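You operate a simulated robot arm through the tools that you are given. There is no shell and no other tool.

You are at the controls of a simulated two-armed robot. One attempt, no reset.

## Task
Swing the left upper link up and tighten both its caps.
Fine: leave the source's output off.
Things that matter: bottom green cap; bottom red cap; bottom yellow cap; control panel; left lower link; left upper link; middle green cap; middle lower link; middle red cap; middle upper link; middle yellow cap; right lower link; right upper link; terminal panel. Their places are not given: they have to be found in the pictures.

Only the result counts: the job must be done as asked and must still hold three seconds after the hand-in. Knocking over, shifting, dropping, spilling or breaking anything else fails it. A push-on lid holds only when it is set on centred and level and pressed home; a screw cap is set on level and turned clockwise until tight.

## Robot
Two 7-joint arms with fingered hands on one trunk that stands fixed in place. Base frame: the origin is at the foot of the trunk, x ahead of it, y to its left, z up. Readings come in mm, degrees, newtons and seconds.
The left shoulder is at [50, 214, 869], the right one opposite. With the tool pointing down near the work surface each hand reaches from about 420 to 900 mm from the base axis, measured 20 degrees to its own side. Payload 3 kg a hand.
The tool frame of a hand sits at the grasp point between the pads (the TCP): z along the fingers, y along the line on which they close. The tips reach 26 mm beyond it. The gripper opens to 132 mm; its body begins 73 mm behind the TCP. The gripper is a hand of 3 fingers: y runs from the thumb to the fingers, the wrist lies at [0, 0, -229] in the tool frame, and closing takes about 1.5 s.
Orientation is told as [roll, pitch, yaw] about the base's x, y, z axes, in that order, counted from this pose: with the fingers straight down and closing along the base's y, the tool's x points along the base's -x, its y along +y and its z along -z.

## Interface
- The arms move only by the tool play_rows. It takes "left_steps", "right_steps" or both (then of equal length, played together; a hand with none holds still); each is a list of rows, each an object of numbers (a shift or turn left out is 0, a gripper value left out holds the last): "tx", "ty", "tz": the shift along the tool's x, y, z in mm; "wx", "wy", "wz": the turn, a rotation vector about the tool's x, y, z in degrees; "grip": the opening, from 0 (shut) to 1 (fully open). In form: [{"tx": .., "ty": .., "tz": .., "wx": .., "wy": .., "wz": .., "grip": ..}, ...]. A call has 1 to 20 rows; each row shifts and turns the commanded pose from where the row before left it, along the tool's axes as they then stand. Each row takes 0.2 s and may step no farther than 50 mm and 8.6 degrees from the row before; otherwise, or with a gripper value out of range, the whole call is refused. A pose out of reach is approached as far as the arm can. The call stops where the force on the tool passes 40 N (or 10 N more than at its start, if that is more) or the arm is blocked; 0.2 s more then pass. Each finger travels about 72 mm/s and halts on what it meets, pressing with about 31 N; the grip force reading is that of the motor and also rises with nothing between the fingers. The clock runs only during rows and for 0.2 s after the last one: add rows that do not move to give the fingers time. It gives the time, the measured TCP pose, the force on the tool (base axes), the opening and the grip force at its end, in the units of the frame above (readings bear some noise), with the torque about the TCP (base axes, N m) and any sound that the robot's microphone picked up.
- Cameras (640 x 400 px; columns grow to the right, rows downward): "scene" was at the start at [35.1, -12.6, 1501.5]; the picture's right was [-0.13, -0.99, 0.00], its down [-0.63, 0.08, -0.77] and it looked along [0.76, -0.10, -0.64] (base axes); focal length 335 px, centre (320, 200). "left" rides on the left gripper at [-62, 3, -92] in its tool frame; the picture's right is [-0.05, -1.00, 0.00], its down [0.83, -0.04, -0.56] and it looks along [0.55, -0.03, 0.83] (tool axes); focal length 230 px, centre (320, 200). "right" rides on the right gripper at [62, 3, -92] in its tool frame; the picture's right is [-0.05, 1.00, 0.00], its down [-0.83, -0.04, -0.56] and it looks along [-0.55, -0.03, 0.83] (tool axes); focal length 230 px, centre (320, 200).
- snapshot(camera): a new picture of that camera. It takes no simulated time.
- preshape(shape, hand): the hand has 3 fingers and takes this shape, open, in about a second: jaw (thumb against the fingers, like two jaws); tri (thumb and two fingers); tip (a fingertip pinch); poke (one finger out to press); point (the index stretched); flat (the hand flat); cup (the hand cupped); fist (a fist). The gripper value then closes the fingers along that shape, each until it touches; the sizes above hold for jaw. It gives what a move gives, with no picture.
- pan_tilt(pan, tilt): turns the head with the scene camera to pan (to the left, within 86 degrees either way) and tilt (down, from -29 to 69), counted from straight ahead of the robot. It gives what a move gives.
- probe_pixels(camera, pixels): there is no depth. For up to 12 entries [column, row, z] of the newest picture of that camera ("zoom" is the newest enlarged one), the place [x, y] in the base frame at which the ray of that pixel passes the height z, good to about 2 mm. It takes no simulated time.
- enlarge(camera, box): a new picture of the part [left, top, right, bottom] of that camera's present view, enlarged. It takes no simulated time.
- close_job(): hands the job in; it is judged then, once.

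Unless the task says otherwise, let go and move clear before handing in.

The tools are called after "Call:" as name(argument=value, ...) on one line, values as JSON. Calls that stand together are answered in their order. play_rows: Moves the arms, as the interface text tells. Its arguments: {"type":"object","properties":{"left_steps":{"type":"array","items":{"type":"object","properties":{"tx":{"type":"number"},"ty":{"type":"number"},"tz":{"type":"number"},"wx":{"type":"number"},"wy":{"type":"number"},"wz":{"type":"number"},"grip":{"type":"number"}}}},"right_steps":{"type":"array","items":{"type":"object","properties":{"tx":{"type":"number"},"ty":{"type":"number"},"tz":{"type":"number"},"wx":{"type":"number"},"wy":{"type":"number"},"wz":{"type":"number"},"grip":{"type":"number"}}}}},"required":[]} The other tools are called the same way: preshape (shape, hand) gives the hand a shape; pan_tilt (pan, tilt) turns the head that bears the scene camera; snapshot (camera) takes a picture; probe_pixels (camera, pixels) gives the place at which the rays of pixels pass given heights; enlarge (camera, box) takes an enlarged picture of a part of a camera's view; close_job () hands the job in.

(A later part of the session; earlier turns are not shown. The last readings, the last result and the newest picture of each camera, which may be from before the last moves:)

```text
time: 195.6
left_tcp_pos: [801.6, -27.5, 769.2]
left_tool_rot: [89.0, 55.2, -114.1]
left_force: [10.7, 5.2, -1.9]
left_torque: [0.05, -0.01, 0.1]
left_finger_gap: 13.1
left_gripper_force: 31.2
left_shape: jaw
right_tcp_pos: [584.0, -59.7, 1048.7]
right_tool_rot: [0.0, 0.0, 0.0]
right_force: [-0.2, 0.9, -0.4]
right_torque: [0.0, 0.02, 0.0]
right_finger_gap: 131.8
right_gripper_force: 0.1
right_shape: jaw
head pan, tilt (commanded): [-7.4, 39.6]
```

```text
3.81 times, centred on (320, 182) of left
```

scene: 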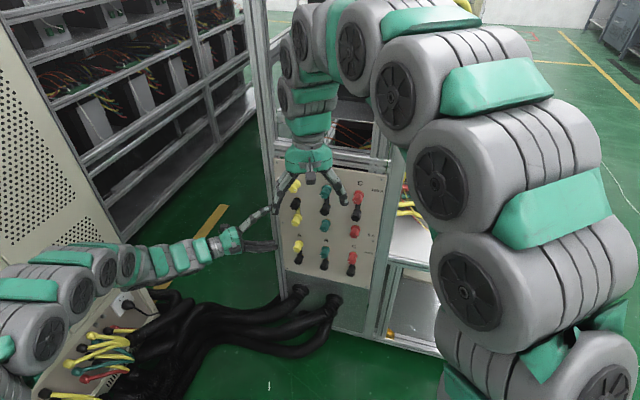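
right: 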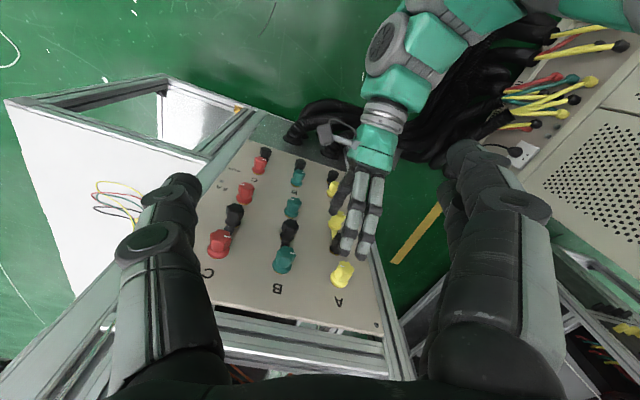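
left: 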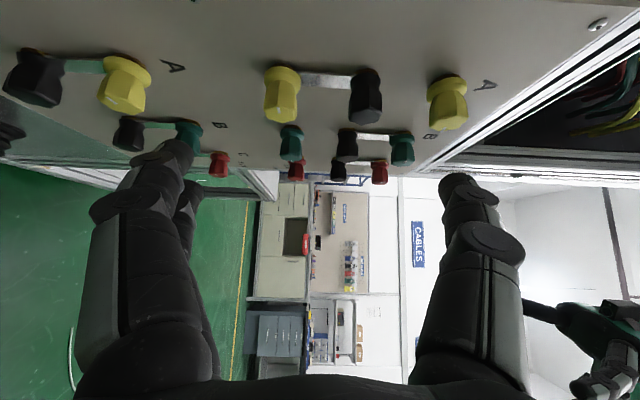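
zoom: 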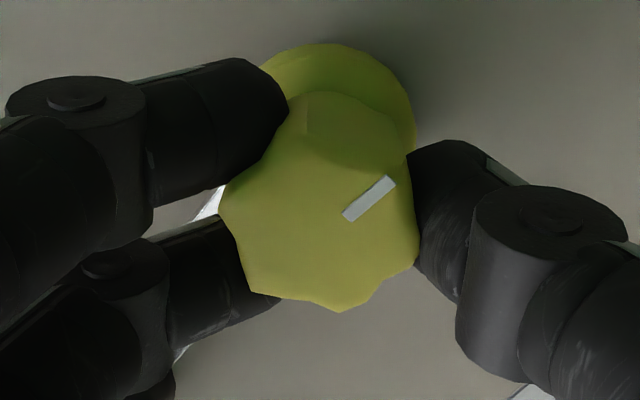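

Good: low side forces, and the cap is about 74° loose. I'll continue the stroke.

Call:
play_rows(left_steps=[{"wz": -8}, {"wz": -8}, {"wz": -8}, {"wz": -8}, {"wz": -8}, {"wz": -8}, {"wz": -8}, {"wz": -8}, {"wz": -8}, {"wz": -8}, {"wz": -8}, {"wz": -8}])

Call:
enlarge(camera="left", box=[270, 130, 370, 235])

```text
time: 198.2
left_tcp_pos: [801.4, -26.2, 767.9]
left_tool_rot: [89.1, -40.8, -112.7]
left_force: [17.7, 13.3, -17.8]
left_torque: [0.14, 0.22, 0.36]
left_finger_gap: 12.6
left_gripper_force: 31.0
left_shape: jaw
right_tcp_pos: [583.2, -60.2, 1049.1]
right_tool_rot: [0.0, -0.1, -0.1]
right_force: [0.4, -0.1, -0.1]
right_torque: [0.01, 0.01, 0.01]
right_finger_gap: 131.7
right_gripper_force: 0.1
right_shape: jaw
head pan, tilt (commanded): [-7.4, 39.6]
```

```text
3.81 times, centred on (320, 182) of left
```

zoom: 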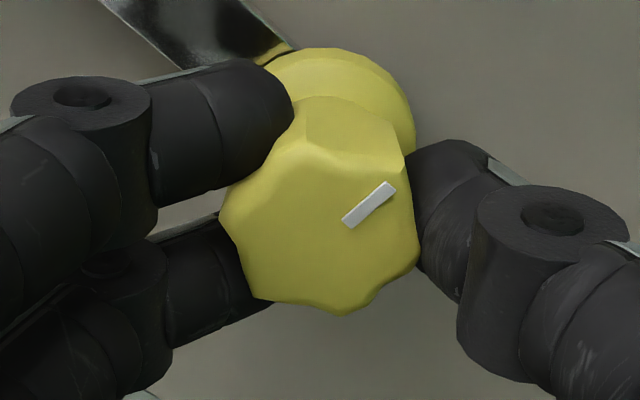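

Call:
play_rows(left_steps=[{"tx": 0.8}, {"wz": -6}, {"wz": -6}, {"wz": -6}, {"grip": 0.38}, {}, {}, {"tz": -20}, {"tz": -20}, {"tz": -20}, {"tz": -10}, {}])

Call:
enlarge(camera="left", box=[250, 60, 390, 190])

```text
time: 200.8
left_tcp_pos: [737.5, 0.5, 769.0]
left_tool_rot: [88.9, -58.5, -112.6]
left_force: [-0.3, 0.2, 0.2]
left_torque: [-0.02, -0.02, 0.0]
left_finger_gap: 49.8
left_gripper_force: 0.2
left_shape: jaw
right_tcp_pos: [583.7, -58.8, 1049.0]
right_tool_rot: [0.0, 0.0, -0.1]
right_force: [-0.1, 0.1, -0.3]
right_torque: [0.0, 0.0, 0.02]
right_finger_gap: 131.9
right_gripper_force: 0.0
right_shape: jaw
head pan, tilt (commanded): [-7.4, 39.6]
```

```text
3.08 times, centred on (320, 125) of left
```

zoom: 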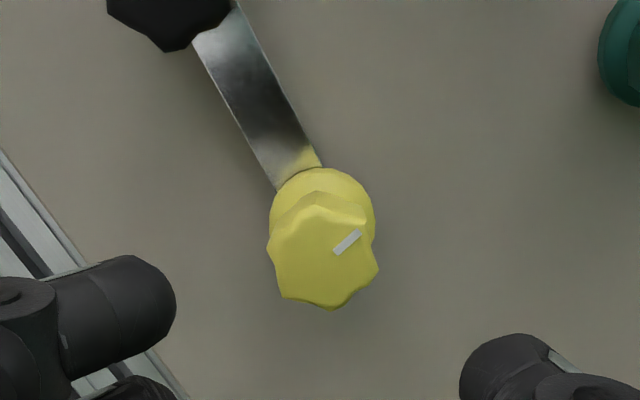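

Middle yellow is again about 190° loose. Now the push with the thumb 12 mm higher, nearer the black knob and clear of the yellow cap.

Call:
play_rows(left_steps=[{"wz": 8.36, "grip": 1}, {"wz": 8.36}, {"wz": 8.36}, {"wz": 8.36}, {"wz": 8.36}, {"wz": 8.36}, {"wz": 8.36}, {"tx": -10, "ty": 35}, {"tx": -10, "ty": 35}, {"tx": -4, "ty": 35}, {"wx": -6}, {"wx": -6}, {"wx": -6}, {}])

Call:
snapshot(camera="left")

```text
time: 203.8
left_tcp_pos: [729.9, -27.0, 867.2]
left_tool_rot: [105.1, -1.2, -113.9]
left_force: [-0.5, 0.2, -0.1]
left_torque: [0.0, 0.02, 0.02]
left_finger_gap: 132.0
left_gripper_force: 0.0
left_shape: jaw
left hand out of reach, approached as far as the arm can: row 13
right_tcp_pos: [583.1, -58.6, 1048.8]
right_tool_rot: [0.0, 0.0, 0.0]
right_force: [0.2, -1.1, 0.1]
right_torque: [0.02, 0.02, 0.0]
right_finger_gap: 132.1
right_gripper_force: 0.0
right_shape: jaw
head pan, tilt (commanded): [-7.4, 39.6]
```

```text
taken
```

left: 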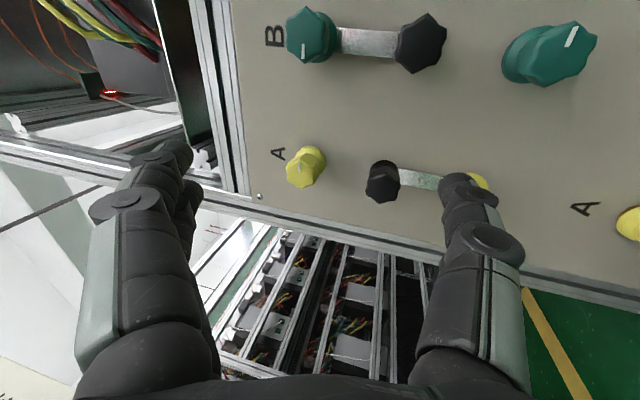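

Call:
play_rows(left_steps=[{"tz": 14, "ty": -4.6}, {"tz": 14, "ty": -4.6}, {"wx": -2.9, "wy": 0.85, "wz": 1.4}, {"ty": 14, "tz": 3}, {}])

```text
time: 204.9
left_tcp_pos: [753.4, -32.4, 888.0]
left_tool_rot: [110.4, 1.0, -112.1]
left_force: [0.3, 0.2, 0.2]
left_torque: [0.0, -0.03, 0.0]
left_finger_gap: 132.2
left_gripper_force: 0.0
left_shape: jaw
right_tcp_pos: [582.8, -59.9, 1048.8]
right_tool_rot: [0.0, 0.0, 0.0]
right_force: [0.0, 0.8, 0.0]
right_torque: [0.0, 0.01, 0.01]
right_finger_gap: 132.1
right_gripper_force: 0.1
right_shape: jaw
head pan, tilt (commanded): [-7.4, 39.6]
```

Call:
play_rows(left_steps=[{"wx": 2.4, "wy": -0.9, "wz": -1}, {"ty": -14.3, "tz": -4.6, "tx": -2}, {"tz": 14, "ty": -4.5}, {"tz": 10, "ty": -3.2}, {"tz": 5, "ty": -1.6}, {}])

Call:
enlarge(camera="left", box=[340, 100, 520, 240])

Call:
enlarge(camera="right", box=[325, 190, 395, 280])

```text
time: 206.3
left_tcp_pos: [780.7, -48.1, 872.3]
left_tool_rot: [107.8, 0.3, -113.3]
left_force: [-0.2, 0.4, 0.1]
left_torque: [0.0, 0.05, -0.01]
left_finger_gap: 131.8
left_gripper_force: 0.0
left_shape: jaw
right_tcp_pos: [583.3, -59.0, 1048.5]
right_tool_rot: [-0.1, 0.0, 0.0]
right_force: [-0.7, 0.4, 0.0]
right_torque: [0.02, 0.03, 0.01]
right_finger_gap: 131.7
right_gripper_force: 0.0
right_shape: jaw
head pan, tilt (commanded): [-7.4, 39.6]
```

```text
2.86 times, centred on (430, 170) of left
```

zoom: 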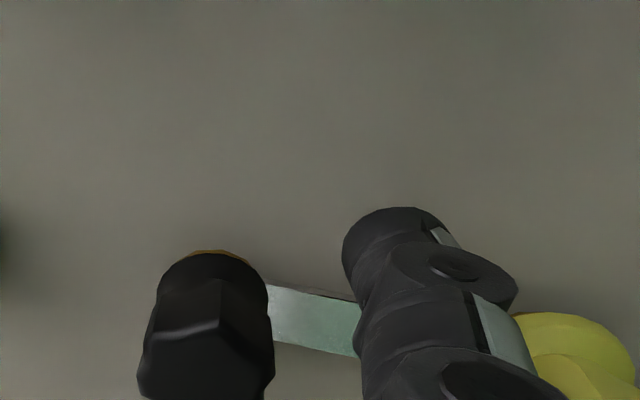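

```text
4.44 times, centred on (360, 235) of right
```

zoom: 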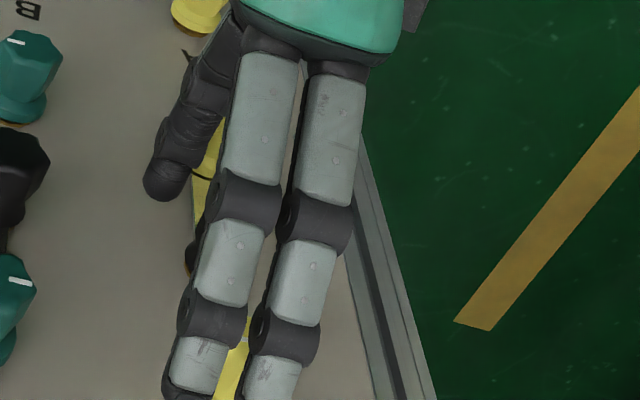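

Call:
play_rows(left_steps=[{"tz": 3, "ty": -1}, {"tz": 2, "ty": -0.6}, {"tz": 1, "ty": -0.3}, {"tx": 4}, {"tx": 4}, {"tx": 3}, {}])

Call:
play_rows(left_steps=[{"tx": 1}, {"tx": 1}, {"tx": 1}, {}])

Call:
enlarge(camera="left", box=[340, 100, 520, 240])

```text
time: 207.9
left_tcp_pos: [791.4, -38.9, 872.9]
left_tool_rot: [107.9, 0.3, -113.3]
left_force: [-1.1, -1.0, -0.6]
left_torque: [-0.01, -0.01, -0.01]
left_finger_gap: 131.8
left_gripper_force: 0.1
left_shape: jaw
right_tcp_pos: [581.9, -59.1, 1049.8]
right_tool_rot: [-0.1, 0.0, 0.1]
right_force: [0.3, -0.2, 0.3]
right_torque: [0.03, 0.0, 0.0]
right_finger_gap: 132.0
right_gripper_force: 0.1
right_shape: jaw
head pan, tilt (commanded): [-7.4, 39.6]
```

```text
time: 208.9
left_tcp_pos: [793.4, -36.6, 872.5]
left_tool_rot: [107.8, 0.3, -113.4]
left_force: [-6.1, -4.7, 0.1]
left_torque: [-0.4, 0.39, -0.3]
left_finger_gap: 131.7
left_gripper_force: 0.0
left_shape: jaw
right_tcp_pos: [582.1, -59.3, 1048.2]
right_tool_rot: [0.1, -0.1, -0.1]
right_force: [0.9, 0.1, 0.2]
right_torque: [-0.01, -0.01, 0.02]
right_finger_gap: 132.0
right_gripper_force: 0.0
right_shape: jaw
head pan, tilt (commanded): [-7.4, 39.6]
```

```text
2.86 times, centred on (430, 170) of left
```

zoom: 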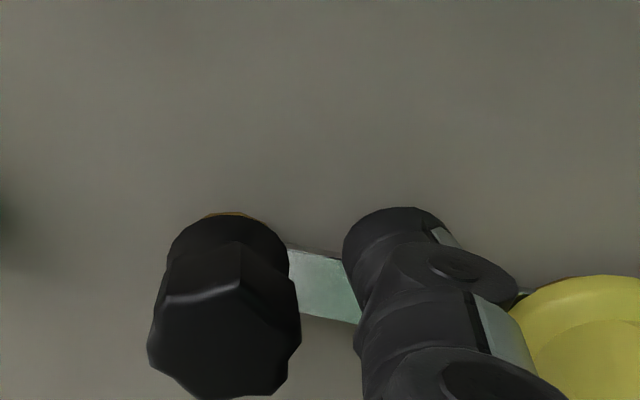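

Call:
play_rows(left_steps=[{"tx": 1}, {"tx": 1}, {}])

Call:
play_rows(left_steps=[{"tx": 1}, {"tx": 1}, {}])

Call:
enlarge(camera="left", box=[340, 100, 520, 240])

Call:
enlarge(camera="right", box=[325, 190, 395, 280])

```text
time: 209.8
left_tcp_pos: [792.0, -37.7, 873.0]
left_tool_rot: [107.9, 0.3, -113.5]
left_force: [-12.5, -15.7, 0.5]
left_torque: [-1.11, 0.82, -0.85]
left_finger_gap: 132.0
left_gripper_force: 0.1
left_shape: jaw
right_tcp_pos: [582.3, -59.4, 1049.8]
right_tool_rot: [0.0, 0.0, 0.0]
right_force: [-0.2, 0.2, 1.0]
right_torque: [0.0, 0.0, -0.02]
right_finger_gap: 132.0
right_gripper_force: 0.1
right_shape: jaw
head pan, tilt (commanded): [-7.4, 39.6]
```

```text
time: 210.6
left_tcp_pos: [792.8, -35.6, 871.8]
left_tool_rot: [107.9, 0.3, -113.7]
left_force: [-24.2, -30.9, 0.6]
left_torque: [-2.21, 1.66, -1.66]
left_finger_gap: 132.2
left_gripper_force: 0.0
left_shape: jaw
right_tcp_pos: [583.9, -61.2, 1049.0]
right_tool_rot: [0.0, 0.0, -0.2]
right_force: [0.3, -0.3, 0.4]
right_torque: [0.01, 0.02, 0.01]
right_finger_gap: 132.0
right_gripper_force: 0.0
right_shape: jaw
head pan, tilt (commanded): [-7.4, 39.6]
```

```text
2.86 times, centred on (430, 170) of left
```

zoom: 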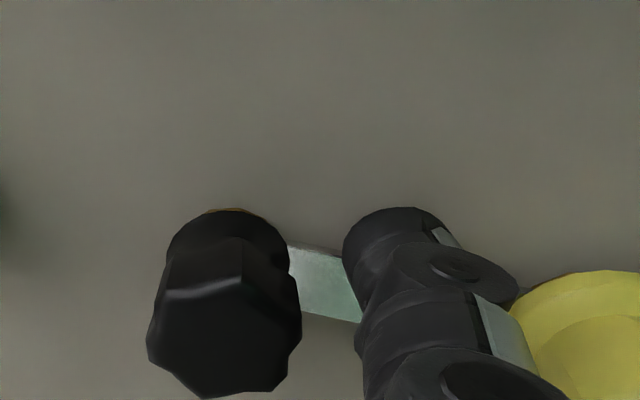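

```text
4.44 times, centred on (360, 235) of right
```

zoom: 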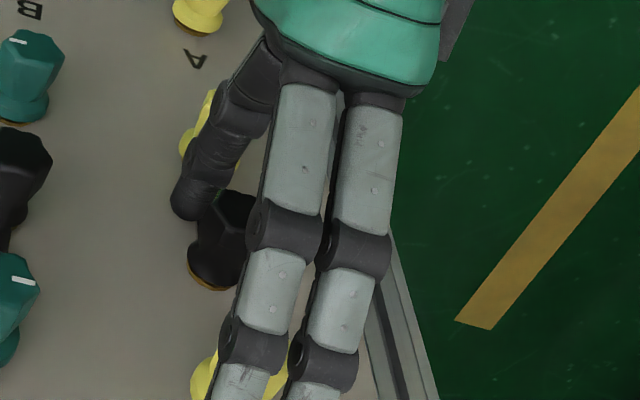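

The contact is now clearly on the link (z≈801, 1.3 N·m) and it still won't move with middle yellow loose. Perhaps the black knob itself behaves differently now that middle yellow is loose, so I'll withdraw and try turning the black knob again.

Call:
play_rows(left_steps=[{"tx": -5}, {"tz": -14, "ty": 4.6}, {"tz": -15, "ty": 4.6}, {"tz": -10, "ty": 3.2}, {"wx": 6, "grip": 0.38}, {"wx": 6}, {"wx": 6}, {"wz": 7.5}, {"wz": 7.5}, {"wz": 7.5}, {"wz": 7.5}, {}])

```text
time: 213.2
left_tcp_pos: [754.6, -21.0, 873.1]
left_tool_rot: [89.9, 30.2, -113.3]
left_force: [-0.1, 0.2, -0.2]
left_torque: [-0.03, -0.01, -0.01]
left_finger_gap: 50.6
left_gripper_force: 0.0
left_shape: jaw
right_tcp_pos: [583.2, -59.6, 1048.1]
right_tool_rot: [0.0, 0.0, 0.0]
right_force: [-0.2, 0.3, 0.0]
right_torque: [0.0, 0.03, 0.01]
right_finger_gap: 131.9
right_gripper_force: 0.1
right_shape: jaw
head pan, tilt (commanded): [-7.4, 39.6]
```

Call:
play_rows(left_steps=[{"tx": -8.7, "ty": -38.4}, {"tz": 12}, {"tz": 12}, {}])

Call:
enlarge(camera="left", box=[250, 100, 390, 220])

```text
time: 214.2
left_tcp_pos: [782.1, -18.8, 835.1]
left_tool_rot: [89.9, 30.3, -113.3]
left_force: [0.1, 0.6, 0.7]
left_torque: [0.03, -0.02, -0.02]
left_finger_gap: 50.6
left_gripper_force: 0.0
left_shape: jaw
right_tcp_pos: [582.9, -59.9, 1048.8]
right_tool_rot: [0.0, -0.1, 0.0]
right_force: [-0.4, 0.7, -1.1]
right_torque: [-0.01, 0.0, -0.01]
right_finger_gap: 131.9
right_gripper_force: 0.0
right_shape: jaw
head pan, tilt (commanded): [-7.4, 39.6]
```

```text
3.33 times, centred on (320, 160) of left
```

zoom: 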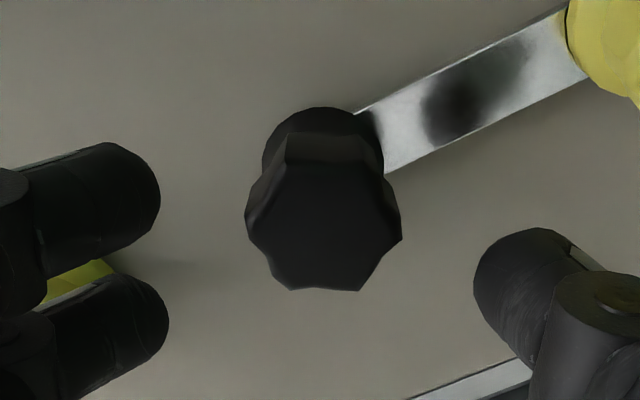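

Call:
play_rows(left_steps=[{"tx": -1.5, "tz": 8}, {"tz": 8}, {"tz": 6.5}, {"grip": 0}, {}, {}, {}, {}])

Call:
play_rows(left_steps=[{"wz": 4}, {"wz": 4}, {"wz": 4}, {"wz": 4}])

Call:
enlarge(camera="left", box=[250, 100, 390, 220])

```text
time: 215.9
left_tcp_pos: [801.1, -29.4, 834.9]
left_tool_rot: [89.9, 30.4, -113.2]
left_force: [10.2, -4.3, -1.3]
left_torque: [0.01, -0.03, -0.02]
left_finger_gap: 14.7
left_gripper_force: 31.2
left_shape: jaw
right_tcp_pos: [583.1, -59.5, 1049.4]
right_tool_rot: [0.0, 0.0, 0.0]
right_force: [-0.7, -1.3, 0.1]
right_torque: [0.01, 0.02, 0.02]
right_finger_gap: 132.0
right_gripper_force: 0.1
right_shape: jaw
head pan, tilt (commanded): [-7.4, 39.6]
```

```text
time: 216.9
left_tcp_pos: [802.6, -29.2, 833.9]
left_tool_rot: [89.9, 46.3, -113.4]
left_force: [4.0, -3.5, 0.6]
left_torque: [-0.48, 0.17, -0.05]
left_finger_gap: 14.3
left_gripper_force: 30.8
left_shape: jaw
right_tcp_pos: [582.9, -58.9, 1049.3]
right_tool_rot: [-0.1, 0.1, 0.0]
right_force: [0.7, -0.1, 0.5]
right_torque: [-0.02, 0.0, -0.02]
right_finger_gap: 131.9
right_gripper_force: 0.1
right_shape: jaw
head pan, tilt (commanded): [-7.4, 39.6]
```

```text
3.33 times, centred on (320, 160) of left
```

zoom: 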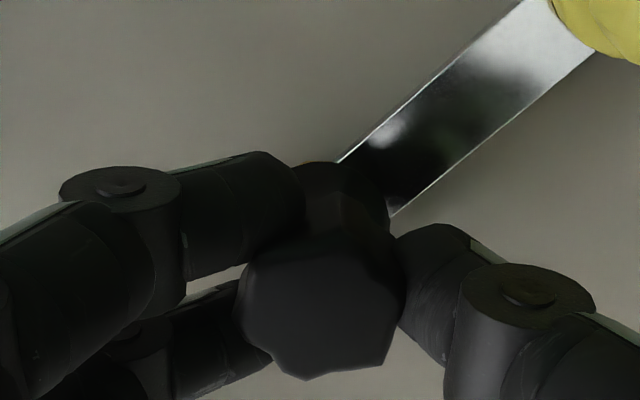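

Clockwise it still resists 0.5 N·m. Now counter-clockwise from the same grip.

Call:
play_rows(left_steps=[{"wz": -8}, {"wz": -8}, {"wz": -5}, {"wz": -5}, {"wz": -5}])

Call:
play_rows(left_steps=[{"wz": -4}, {"wz": -4}])

Call:
enlarge(camera="left", box=[270, 130, 370, 235])

```text
time: 218.2
left_tcp_pos: [801.2, -29.6, 834.4]
left_tool_rot: [90.0, 15.2, -113.3]
left_force: [0.7, -1.9, 3.8]
left_torque: [0.01, -0.15, 0.0]
left_finger_gap: 14.2
left_gripper_force: 31.0
left_shape: jaw
right_tcp_pos: [582.9, -59.5, 1048.7]
right_tool_rot: [0.0, 0.0, 0.0]
right_force: [-0.4, -0.1, 0.2]
right_torque: [0.01, -0.01, 0.02]
right_finger_gap: 132.2
right_gripper_force: 0.0
right_shape: jaw
head pan, tilt (commanded): [-7.4, 39.6]
```

```text
time: 218.8
left_tcp_pos: [801.8, -30.5, 834.1]
left_tool_rot: [89.9, 7.2, -113.3]
left_force: [-2.3, -2.1, 6.2]
left_torque: [-0.05, -0.2, -0.01]
left_finger_gap: 14.4
left_gripper_force: 30.9
left_shape: jaw
right_tcp_pos: [583.1, -59.7, 1049.1]
right_tool_rot: [0.0, 0.0, 0.0]
right_force: [0.2, 0.0, 1.1]
right_torque: [0.01, 0.02, -0.01]
right_finger_gap: 131.8
right_gripper_force: 0.0
right_shape: jaw
head pan, tilt (commanded): [-7.4, 39.6]
```

```text
3.81 times, centred on (320, 182) of left
```

zoom: 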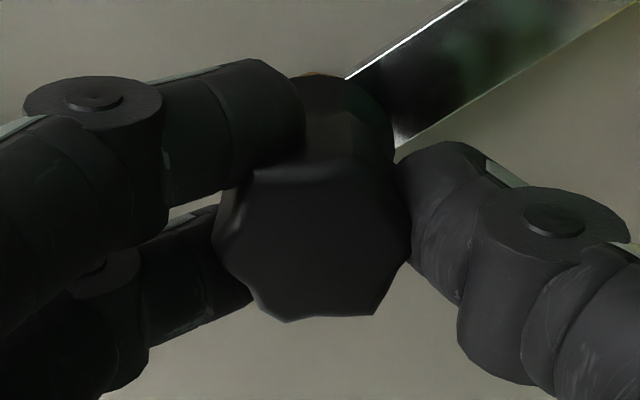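

Excellent: the black knob now turns counter-clockwise with almost no torque and the link turns with it, up about 23° toward the right. So the knob and link are one piece, middle yellow was the clamp, and the link swings up by the right side; my later pushes were simply the wrong way. I'll continue turning counter-clockwise.

Call:
play_rows(left_steps=[{"tx": 0.8, "ty": 0.4, "wz": -7}, {"wz": -7}, {"wz": -7}, {"wz": -7}, {"wz": -7}, {}])

Call:
snapshot(camera="left")

Call:
enlarge(camera="right", box=[300, 170, 400, 280])

```text
time: 220.2
left_tcp_pos: [801.0, -29.8, 836.0]
left_tool_rot: [90.1, -27.8, -113.3]
left_force: [4.0, -9.7, 13.3]
left_torque: [-0.08, -0.31, -0.05]
left_finger_gap: 14.0
left_gripper_force: 31.0
left_shape: jaw
right_tcp_pos: [583.5, -59.7, 1049.8]
right_tool_rot: [-0.1, 0.1, 0.0]
right_force: [-0.2, 0.1, 0.0]
right_torque: [0.0, -0.07, 0.0]
right_finger_gap: 132.0
right_gripper_force: 0.2
right_shape: jaw
head pan, tilt (commanded): [-7.4, 39.6]
```

```text
taken
```

left: 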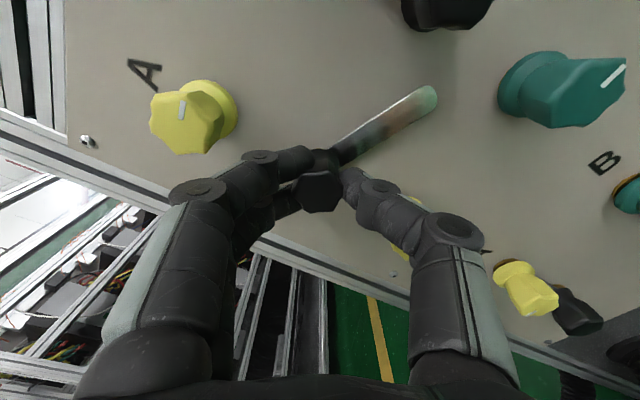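

```text
3.64 times, centred on (350, 225) of right
```

zoom: 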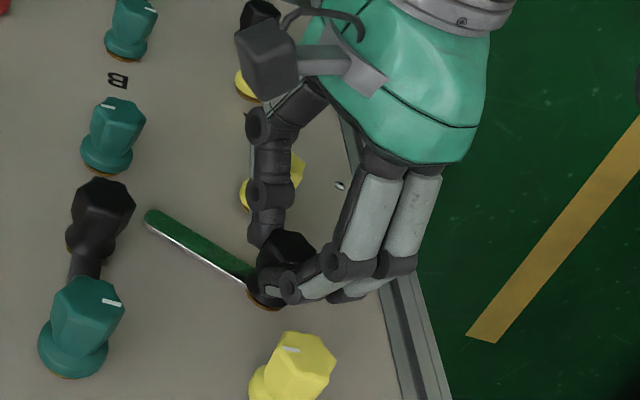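

The right picture shows the link swung well out to the right, its rounded tip free at (155,215 zoom). I'll keep turning.

Call:
play_rows(left_steps=[{"wz": -7}, {"wz": -7}, {"wz": -7}, {"wz": -7}, {"wz": -7}, {"wz": -7}, {"wz": -7}, {}])

Call:
snapshot(camera="left")

Call:
enlarge(camera="right", box=[300, 170, 400, 280])

```text
time: 221.9
left_tcp_pos: [801.7, -28.8, 835.6]
left_tool_rot: [90.2, -76.8, -113.4]
left_force: [4.5, -5.8, 33.6]
left_torque: [-0.21, -0.56, 0.0]
left_finger_gap: 14.0
left_gripper_force: 31.2
left_shape: jaw
right_tcp_pos: [583.5, -60.4, 1048.4]
right_tool_rot: [0.0, 0.0, 0.1]
right_force: [-0.8, -0.3, -0.6]
right_torque: [0.01, 0.0, 0.03]
right_finger_gap: 132.0
right_gripper_force: 0.0
right_shape: jaw
head pan, tilt (commanded): [-7.4, 39.6]
```

```text
taken
```

left: 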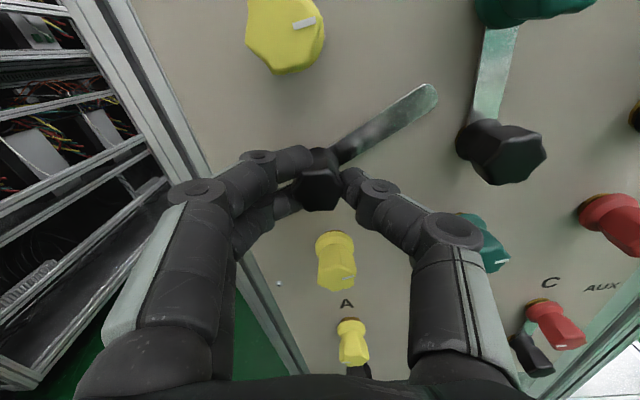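

```text
3.64 times, centred on (350, 225) of right
```

zoom: 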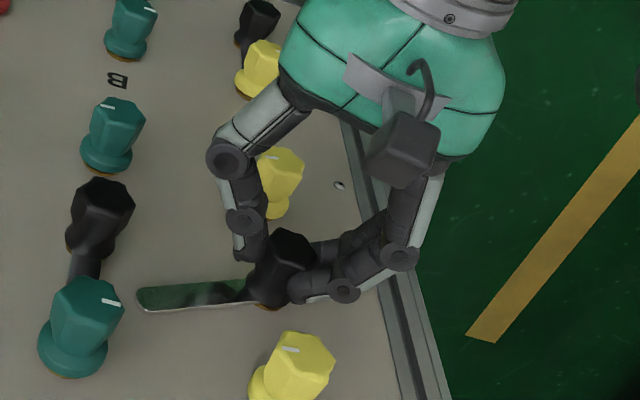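

The link is now about two thirds of the way, pointing right and up. I'll ease the side load with a small shift and carry on without letting go, so the link cannot fall back.

Call:
play_rows(left_steps=[{"tx": -0.8}, {"tx": -0.7}, {"wz": -6}, {"wz": -6}, {"wz": -6}, {}])

Call:
snapshot(camera="left")

```text
time: 223.3
left_tcp_pos: [801.6, -28.1, 836.3]
left_tool_rot: [-89.2, -85.2, 66.1]
left_force: [14.1, 3.6, 19.9]
left_torque: [-0.11, -0.33, 0.2]
left_finger_gap: 13.8
left_gripper_force: 31.2
left_shape: jaw
right_tcp_pos: [583.1, -59.1, 1049.5]
right_tool_rot: [0.0, 0.0, 0.0]
right_force: [0.3, 0.4, 0.6]
right_torque: [0.02, -0.01, 0.02]
right_finger_gap: 132.1
right_gripper_force: 0.0
right_shape: jaw
head pan, tilt (commanded): [-7.4, 39.6]
```

```text
taken
```

left: 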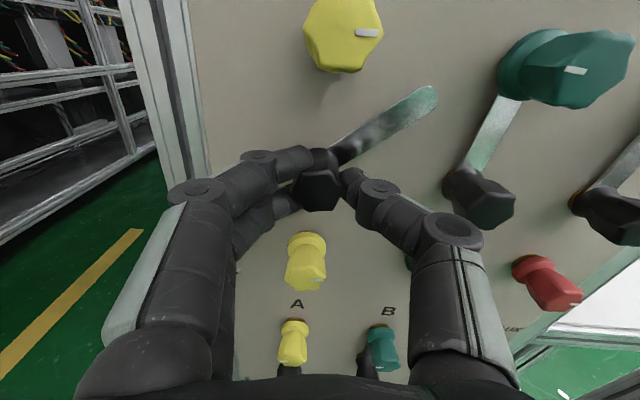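

Call:
play_rows(left_steps=[{"tx": -0.6}, {"wz": -6}, {"wz": -6}, {"wz": -6}, {"wz": -6}, {}])

Call:
snapshot(camera="left")

Call:
enlarge(camera="right", box=[300, 190, 400, 290])

```text
time: 224.8
left_tcp_pos: [802.1, -28.3, 837.2]
left_tool_rot: [-90.0, -61.1, 66.7]
left_force: [12.3, 13.0, 17.2]
left_torque: [-0.03, -0.24, 0.36]
left_finger_gap: 13.9
left_gripper_force: 30.7
left_shape: jaw
right_tcp_pos: [582.4, -58.7, 1049.4]
right_tool_rot: [0.0, 0.0, 0.0]
right_force: [0.0, 0.8, 0.2]
right_torque: [0.01, -0.01, 0.01]
right_finger_gap: 131.9
right_gripper_force: 0.2
right_shape: jaw
head pan, tilt (commanded): [-7.4, 39.6]
```

```text
taken
```

left: 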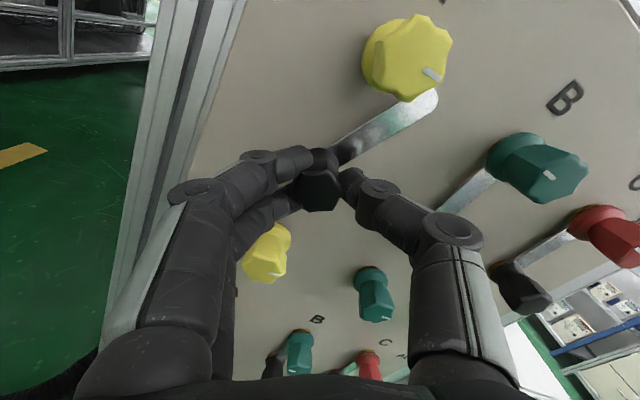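

```text
4.00 times, centred on (350, 240) of right
```

zoom: 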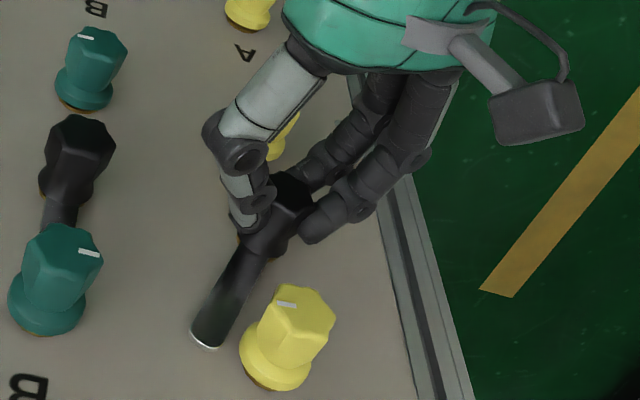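

The link now stands just right of the top yellow cap. I'll go on in small steps to see whether it slides under the yellow flange.

Call:
play_rows(left_steps=[{"tx": -0.5}, {"wz": -4}, {"wz": -4}, {}])

Call:
enlarge(camera="left", box=[280, 20, 480, 220])

Call:
enlarge(camera="right", box=[330, 230, 380, 290])

```text
time: 225.8
left_tcp_pos: [802.4, -27.4, 836.8]
left_tool_rot: [-89.9, -53.1, 66.6]
left_force: [14.5, 14.5, 13.9]
left_torque: [-0.05, -0.2, 0.36]
left_finger_gap: 13.9
left_gripper_force: 31.3
left_shape: jaw
right_tcp_pos: [583.2, -59.6, 1047.9]
right_tool_rot: [0.0, 0.1, 0.0]
right_force: [-0.2, -0.3, -0.9]
right_torque: [0.03, 0.0, 0.01]
right_finger_gap: 131.8
right_gripper_force: 0.0
right_shape: jaw
head pan, tilt (commanded): [-7.4, 39.6]
```

```text
2.00 times, centred on (380, 120) of left
```

zoom: 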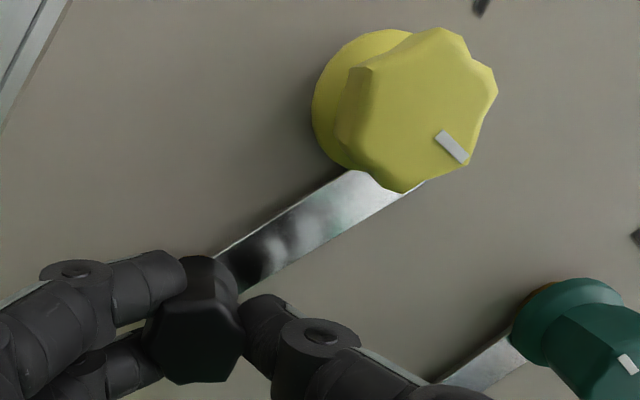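

```text
6.67 times, centred on (355, 260) of right
```

zoom: 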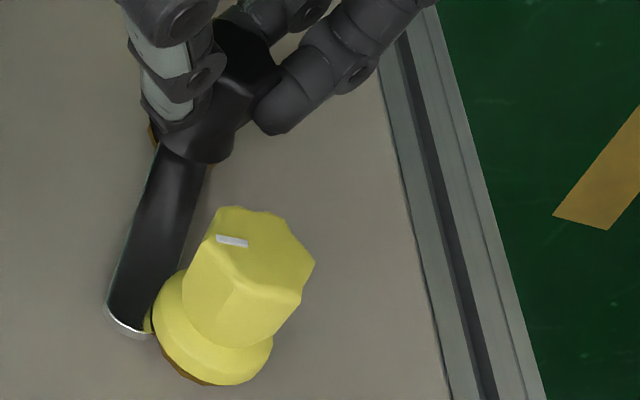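

Call:
play_rows(left_steps=[{"wz": -4}, {"wz": -4}, {}])

Call:
enlarge(camera="right", box=[330, 230, 380, 290])

```text
time: 226.6
left_tcp_pos: [802.3, -27.3, 835.8]
left_tool_rot: [-90.0, -45.2, 66.8]
left_force: [14.5, 19.4, 16.3]
left_torque: [-0.02, -0.21, 0.47]
left_finger_gap: 14.0
left_gripper_force: 31.1
left_shape: jaw
right_tcp_pos: [583.4, -58.7, 1049.5]
right_tool_rot: [-0.1, 0.0, 0.0]
right_force: [0.2, -0.1, -0.2]
right_torque: [0.01, 0.01, 0.01]
right_finger_gap: 131.9
right_gripper_force: 0.0
right_shape: jaw
head pan, tilt (commanded): [-7.4, 39.6]
```

```text
6.67 times, centred on (355, 260) of right
```

zoom: 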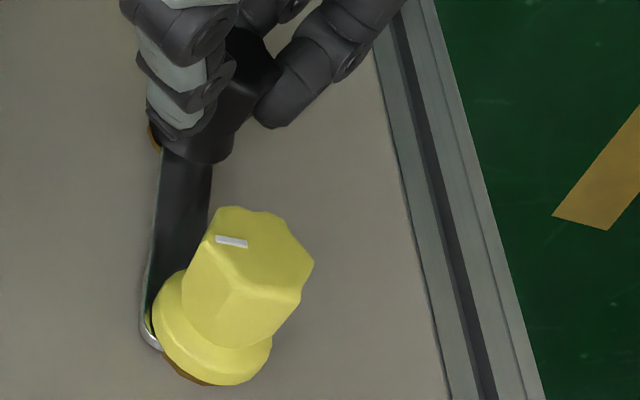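

The link is sliding under the yellow flange. I estimate about 15° remain; continuing in small steps.

Call:
play_rows(left_steps=[{"tx": -0.5}, {"wz": -4}, {"wz": -4}, {}])

Call:
enlarge(camera="right", box=[330, 230, 380, 290])

Call:
play_rows(left_steps=[{"wz": -3}, {"wz": -3}, {}])

Call:
enlarge(camera="right", box=[330, 230, 380, 290])

Call:
snapshot(camera="left")

```text
time: 227.6
left_tcp_pos: [802.1, -27.8, 835.5]
left_tool_rot: [-90.0, -37.1, 66.6]
left_force: [17.9, 19.8, 9.1]
left_torque: [0.04, -0.08, 0.48]
left_finger_gap: 13.9
left_gripper_force: 30.7
left_shape: jaw
right_tcp_pos: [583.2, -58.6, 1048.9]
right_tool_rot: [0.1, 0.1, -0.1]
right_force: [0.3, 0.7, 0.2]
right_torque: [0.02, 0.02, 0.02]
right_finger_gap: 132.3
right_gripper_force: 0.1
right_shape: jaw
head pan, tilt (commanded): [-7.4, 39.6]
```

```text
6.67 times, centred on (355, 260) of right
```

zoom: 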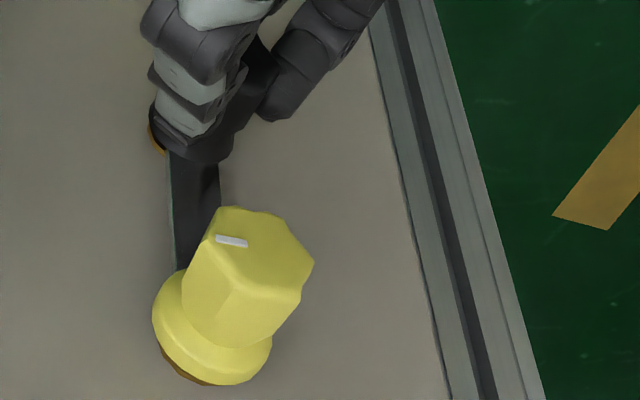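

```text
time: 228.3
left_tcp_pos: [802.7, -28.9, 836.9]
left_tool_rot: [-89.9, -31.3, 66.7]
left_force: [22.0, 22.2, 3.7]
left_torque: [0.42, -0.14, 0.59]
left_finger_gap: 13.2
left_gripper_force: 31.3
left_shape: jaw
right_tcp_pos: [583.2, -59.0, 1048.1]
right_tool_rot: [0.0, 0.1, 0.0]
right_force: [-0.8, 0.6, 0.4]
right_torque: [-0.02, 0.04, -0.01]
right_finger_gap: 131.8
right_gripper_force: 0.1
right_shape: jaw
head pan, tilt (commanded): [-7.4, 39.6]
```

```text
6.67 times, centred on (355, 260) of right
```

zoom: 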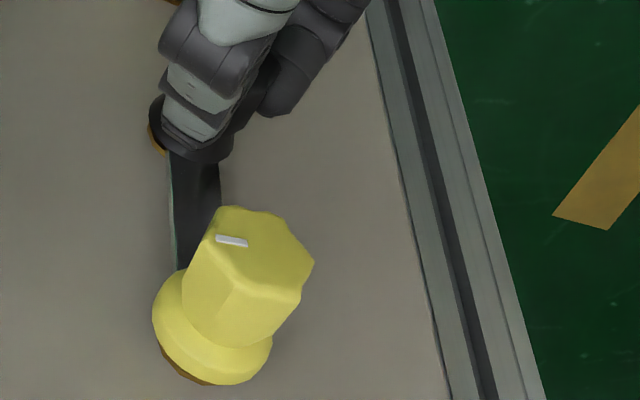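

```text
taken
```

left: 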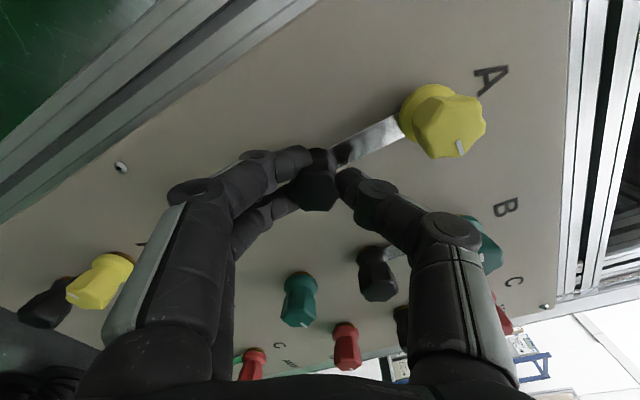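

The link has reached its end stop pointing straight up under the top yellow cap: the last step raised the torque to about 0.4 N·m with no further motion. I'll release the knob, back off and check that it stays.

Call:
play_rows(left_steps=[{"wz": 2}, {"grip": 0.38}, {}, {}, {"tz": -20}, {"tz": -20}, {"tz": -20}, {}])

Call:
snapshot(camera="left")

Call:
enlarge(camera="right", box=[260, 180, 390, 300])

```text
time: 230.2
left_tcp_pos: [745.7, -3.6, 838.2]
left_tool_rot: [-89.9, -33.3, 66.7]
left_force: [-0.4, 0.4, 0.1]
left_torque: [-0.01, 0.03, -0.01]
left_finger_gap: 49.5
left_gripper_force: 0.1
left_shape: jaw
right_tcp_pos: [583.7, -59.5, 1048.8]
right_tool_rot: [0.1, 0.0, 0.1]
right_force: [-1.3, 0.0, 0.7]
right_torque: [-0.03, -0.03, 0.0]
right_finger_gap: 131.9
right_gripper_force: 0.1
right_shape: jaw
head pan, tilt (commanded): [-7.4, 39.6]
```

```text
taken
```

left: 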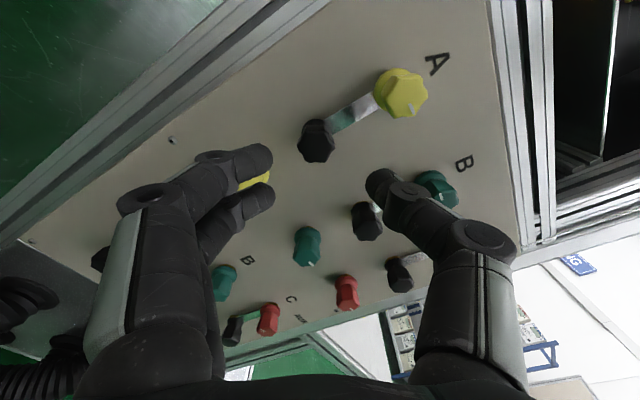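

```text
3.33 times, centred on (325, 240) of right
```

zoom: 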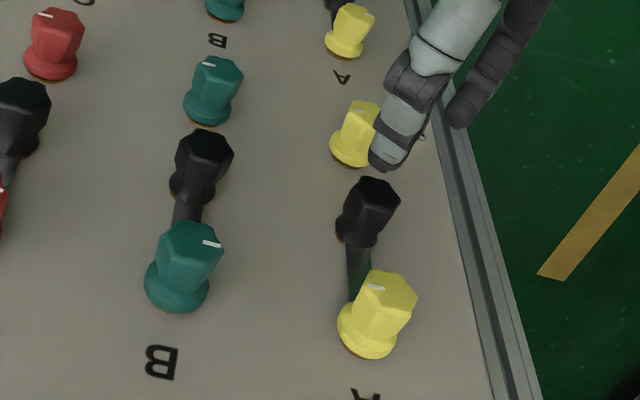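

The link stands up between the black knob and top yellow, parallel to B's link, and it stays. Now the top yellow cap: I'll move up to it at the present wrist angle, which gives almost a full turn clockwise in one grip.

Call:
play_rows(left_steps=[{"tx": -17.9, "ty": -27.6}, {"tx": -17.9, "ty": -27.6, "wz": -3}, {"tz": 15}, {"tz": 12}, {}])

Call:
snapshot(camera="left")

Call:
enlarge(camera="left", box=[250, 100, 390, 220])

```text
time: 231.3
left_tcp_pos: [771.3, -15.6, 903.4]
left_tool_rot: [-89.8, -30.3, 66.6]
left_force: [-0.2, -1.0, -0.5]
left_torque: [0.0, -0.01, 0.0]
left_finger_gap: 49.8
left_gripper_force: 0.0
left_shape: jaw
right_tcp_pos: [582.4, -59.4, 1049.2]
right_tool_rot: [0.1, 0.1, 0.1]
right_force: [-0.2, 0.7, 0.0]
right_torque: [0.0, -0.04, 0.02]
right_finger_gap: 131.8
right_gripper_force: 0.0
right_shape: jaw
head pan, tilt (commanded): [-7.4, 39.6]
```

```text
taken
```

left: 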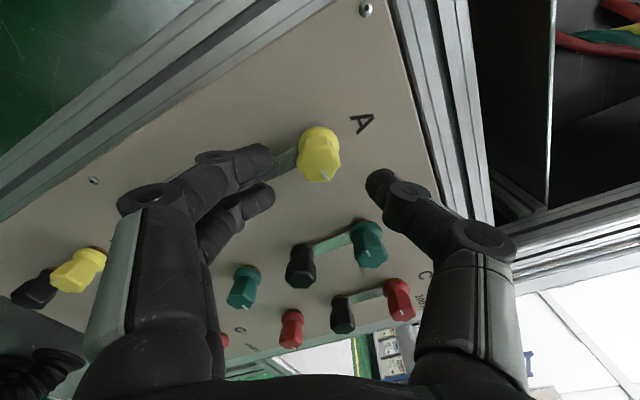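

```text
3.33 times, centred on (320, 160) of left
```

zoom: 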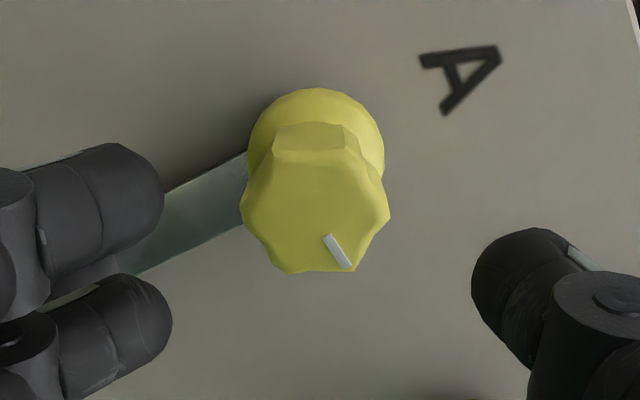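

Call:
play_rows(left_steps=[{"tx": -1.2, "ty": 0.7, "tz": 12}, {"tz": 12}, {"tz": 8}, {"grip": 0}, {}, {}, {}, {}])

Call:
enlarge(camera="left", box=[270, 130, 370, 235])

Call:
play_rows(left_steps=[{"wz": 7}, {"wz": 7}, {"wz": 7}, {"wz": 7}, {"wz": 7}, {"wz": 7}, {"wz": 7}])

Call:
enlarge(camera="left", box=[270, 130, 370, 235])

```text
time: 233.2
left_tcp_pos: [802.1, -28.1, 903.1]
left_tool_rot: [-89.9, -30.4, 66.6]
left_force: [6.9, -4.4, 0.8]
left_torque: [-0.01, 0.01, -0.07]
left_finger_gap: 13.6
left_gripper_force: 30.6
left_shape: jaw
right_tcp_pos: [583.5, -60.8, 1049.5]
right_tool_rot: [0.0, 0.0, 0.0]
right_force: [0.2, -0.6, -0.1]
right_torque: [-0.03, 0.02, 0.02]
right_finger_gap: 132.3
right_gripper_force: 0.2
right_shape: jaw
head pan, tilt (commanded): [-7.4, 39.6]
```

```text
3.81 times, centred on (320, 182) of left
```

zoom: 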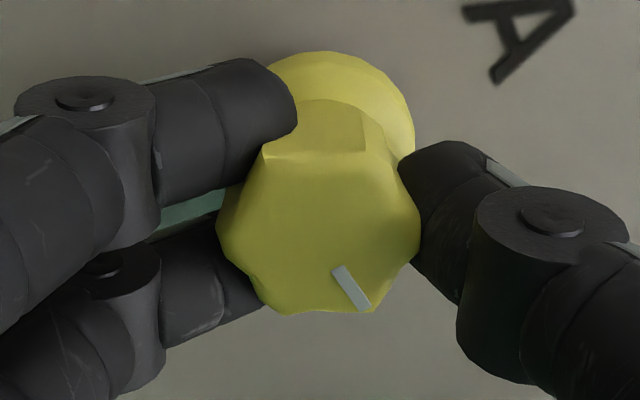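

```text
time: 234.8
left_tcp_pos: [801.1, -27.8, 903.7]
left_tool_rot: [-89.6, -79.3, 66.3]
left_force: [9.4, -9.1, -7.2]
left_torque: [0.02, 0.12, -0.09]
left_finger_gap: 13.0
left_gripper_force: 31.1
left_shape: jaw
right_tcp_pos: [582.8, -59.7, 1048.3]
right_tool_rot: [0.0, 0.0, 0.0]
right_force: [-0.3, 0.2, 0.1]
right_torque: [0.0, -0.02, 0.02]
right_finger_gap: 131.9
right_gripper_force: 0.1
right_shape: jaw
head pan, tilt (commanded): [-7.4, 39.6]
```

```text
3.81 times, centred on (320, 182) of left
```

zoom: 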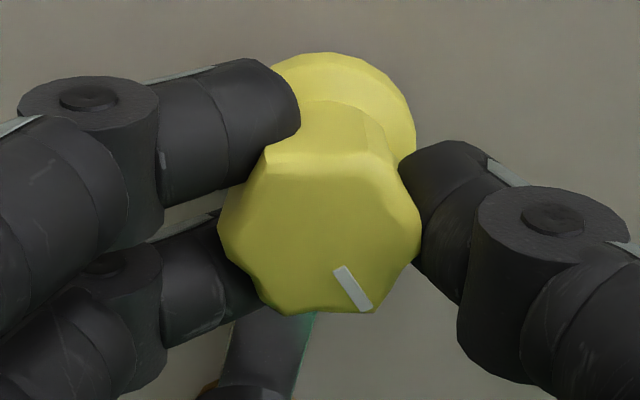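

The top yellow cap follows the hand. Continuing clockwise, easing in axially as it screws down.

Call:
play_rows(left_steps=[{"tz": 0.4}, {"wz": 7}, {"wz": 7}, {"wz": 7}, {"wz": 7}, {"wz": 7}, {"wz": 7}, {"wz": 7}, {"wz": 7}])

Call:
enlarge(camera="left", box=[270, 130, 370, 235])

Call:
play_rows(left_steps=[{"tz": 0.4}, {"wz": 6}, {"wz": 6}, {"wz": 6}, {"wz": 6}, {"wz": 6}])

Call:
enlarge(camera="left", box=[270, 130, 370, 235])

```text
time: 236.8
left_tcp_pos: [802.1, -26.3, 903.4]
left_tool_rot: [89.9, -44.5, -113.3]
left_force: [8.8, -7.0, 3.0]
left_torque: [0.01, -0.06, -0.03]
left_finger_gap: 12.9
left_gripper_force: 30.6
left_shape: jaw
right_tcp_pos: [584.0, -60.0, 1048.9]
right_tool_rot: [0.1, 0.1, -0.1]
right_force: [0.2, -0.3, -0.4]
right_torque: [-0.04, -0.01, 0.0]
right_finger_gap: 131.9
right_gripper_force: 0.1
right_shape: jaw
head pan, tilt (commanded): [-7.4, 39.6]
```

```text
3.81 times, centred on (320, 182) of left
```

zoom: 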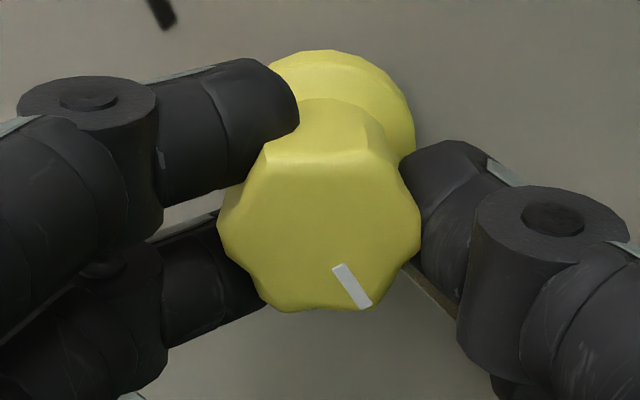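

```text
time: 238.2
left_tcp_pos: [802.4, -27.5, 902.8]
left_tool_rot: [89.9, -14.6, -113.3]
left_force: [-1.3, -8.5, 4.5]
left_torque: [-0.05, -0.07, -0.14]
left_finger_gap: 13.0
left_gripper_force: 31.0
left_shape: jaw
right_tcp_pos: [584.2, -61.0, 1048.9]
right_tool_rot: [0.1, 0.0, 0.0]
right_force: [0.1, 0.2, -0.6]
right_torque: [-0.01, 0.0, 0.0]
right_finger_gap: 131.9
right_gripper_force: 0.1
right_shape: jaw
head pan, tilt (commanded): [-7.4, 39.6]
```

```text
3.81 times, centred on (320, 182) of left
```

zoom: 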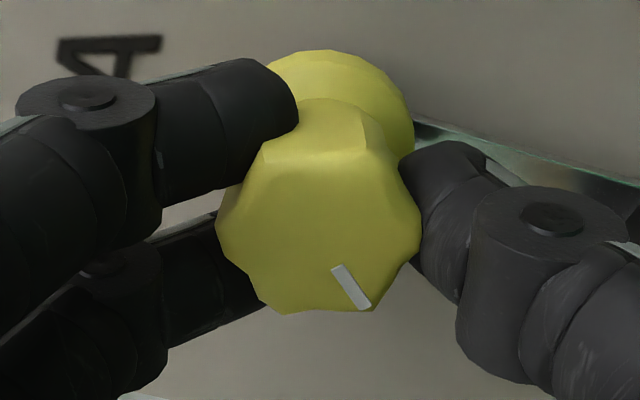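

Call:
play_rows(left_steps=[{"wz": 6}, {"wz": 6}, {"wz": 6}, {"wz": 6}, {"wz": 6}])

Call:
play_rows(left_steps=[{"tz": 0.3}, {"wz": 5}, {"wz": 5}, {"wz": 5}])

Call:
enlarge(camera="left", box=[270, 130, 370, 235])

```text
time: 239.3
left_tcp_pos: [802.2, -27.6, 903.2]
left_tool_rot: [89.8, 15.4, -113.3]
left_force: [-6.4, -7.2, -1.4]
left_torque: [-0.05, -0.03, -0.22]
left_finger_gap: 12.8
left_gripper_force: 31.3
left_shape: jaw
right_tcp_pos: [583.3, -59.5, 1048.3]
right_tool_rot: [0.0, 0.0, 0.0]
right_force: [0.1, 0.8, -0.3]
right_torque: [0.01, 0.01, 0.0]
right_finger_gap: 132.0
right_gripper_force: 0.0
right_shape: jaw
head pan, tilt (commanded): [-7.4, 39.6]
```

```text
time: 240.3
left_tcp_pos: [802.4, -27.1, 903.3]
left_tool_rot: [89.8, 30.4, -113.2]
left_force: [-3.7, -5.7, -3.3]
left_torque: [0.03, 0.05, -0.17]
left_finger_gap: 12.8
left_gripper_force: 30.6
left_shape: jaw
right_tcp_pos: [583.5, -59.6, 1049.1]
right_tool_rot: [0.0, 0.0, 0.0]
right_force: [-0.2, -0.4, -0.6]
right_torque: [0.0, 0.0, 0.01]
right_finger_gap: 131.7
right_gripper_force: 0.0
right_shape: jaw
head pan, tilt (commanded): [-7.4, 39.6]
```

```text
3.81 times, centred on (320, 182) of left
```

zoom: 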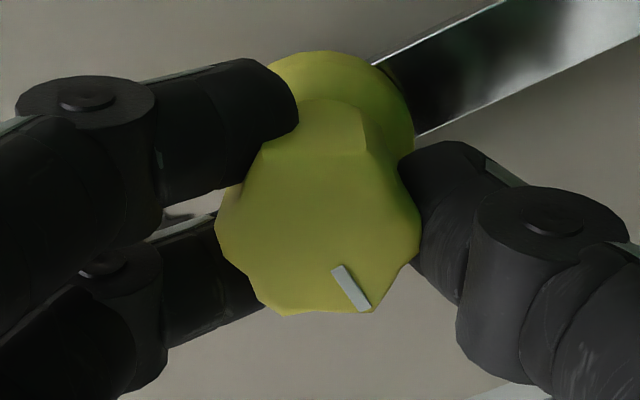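

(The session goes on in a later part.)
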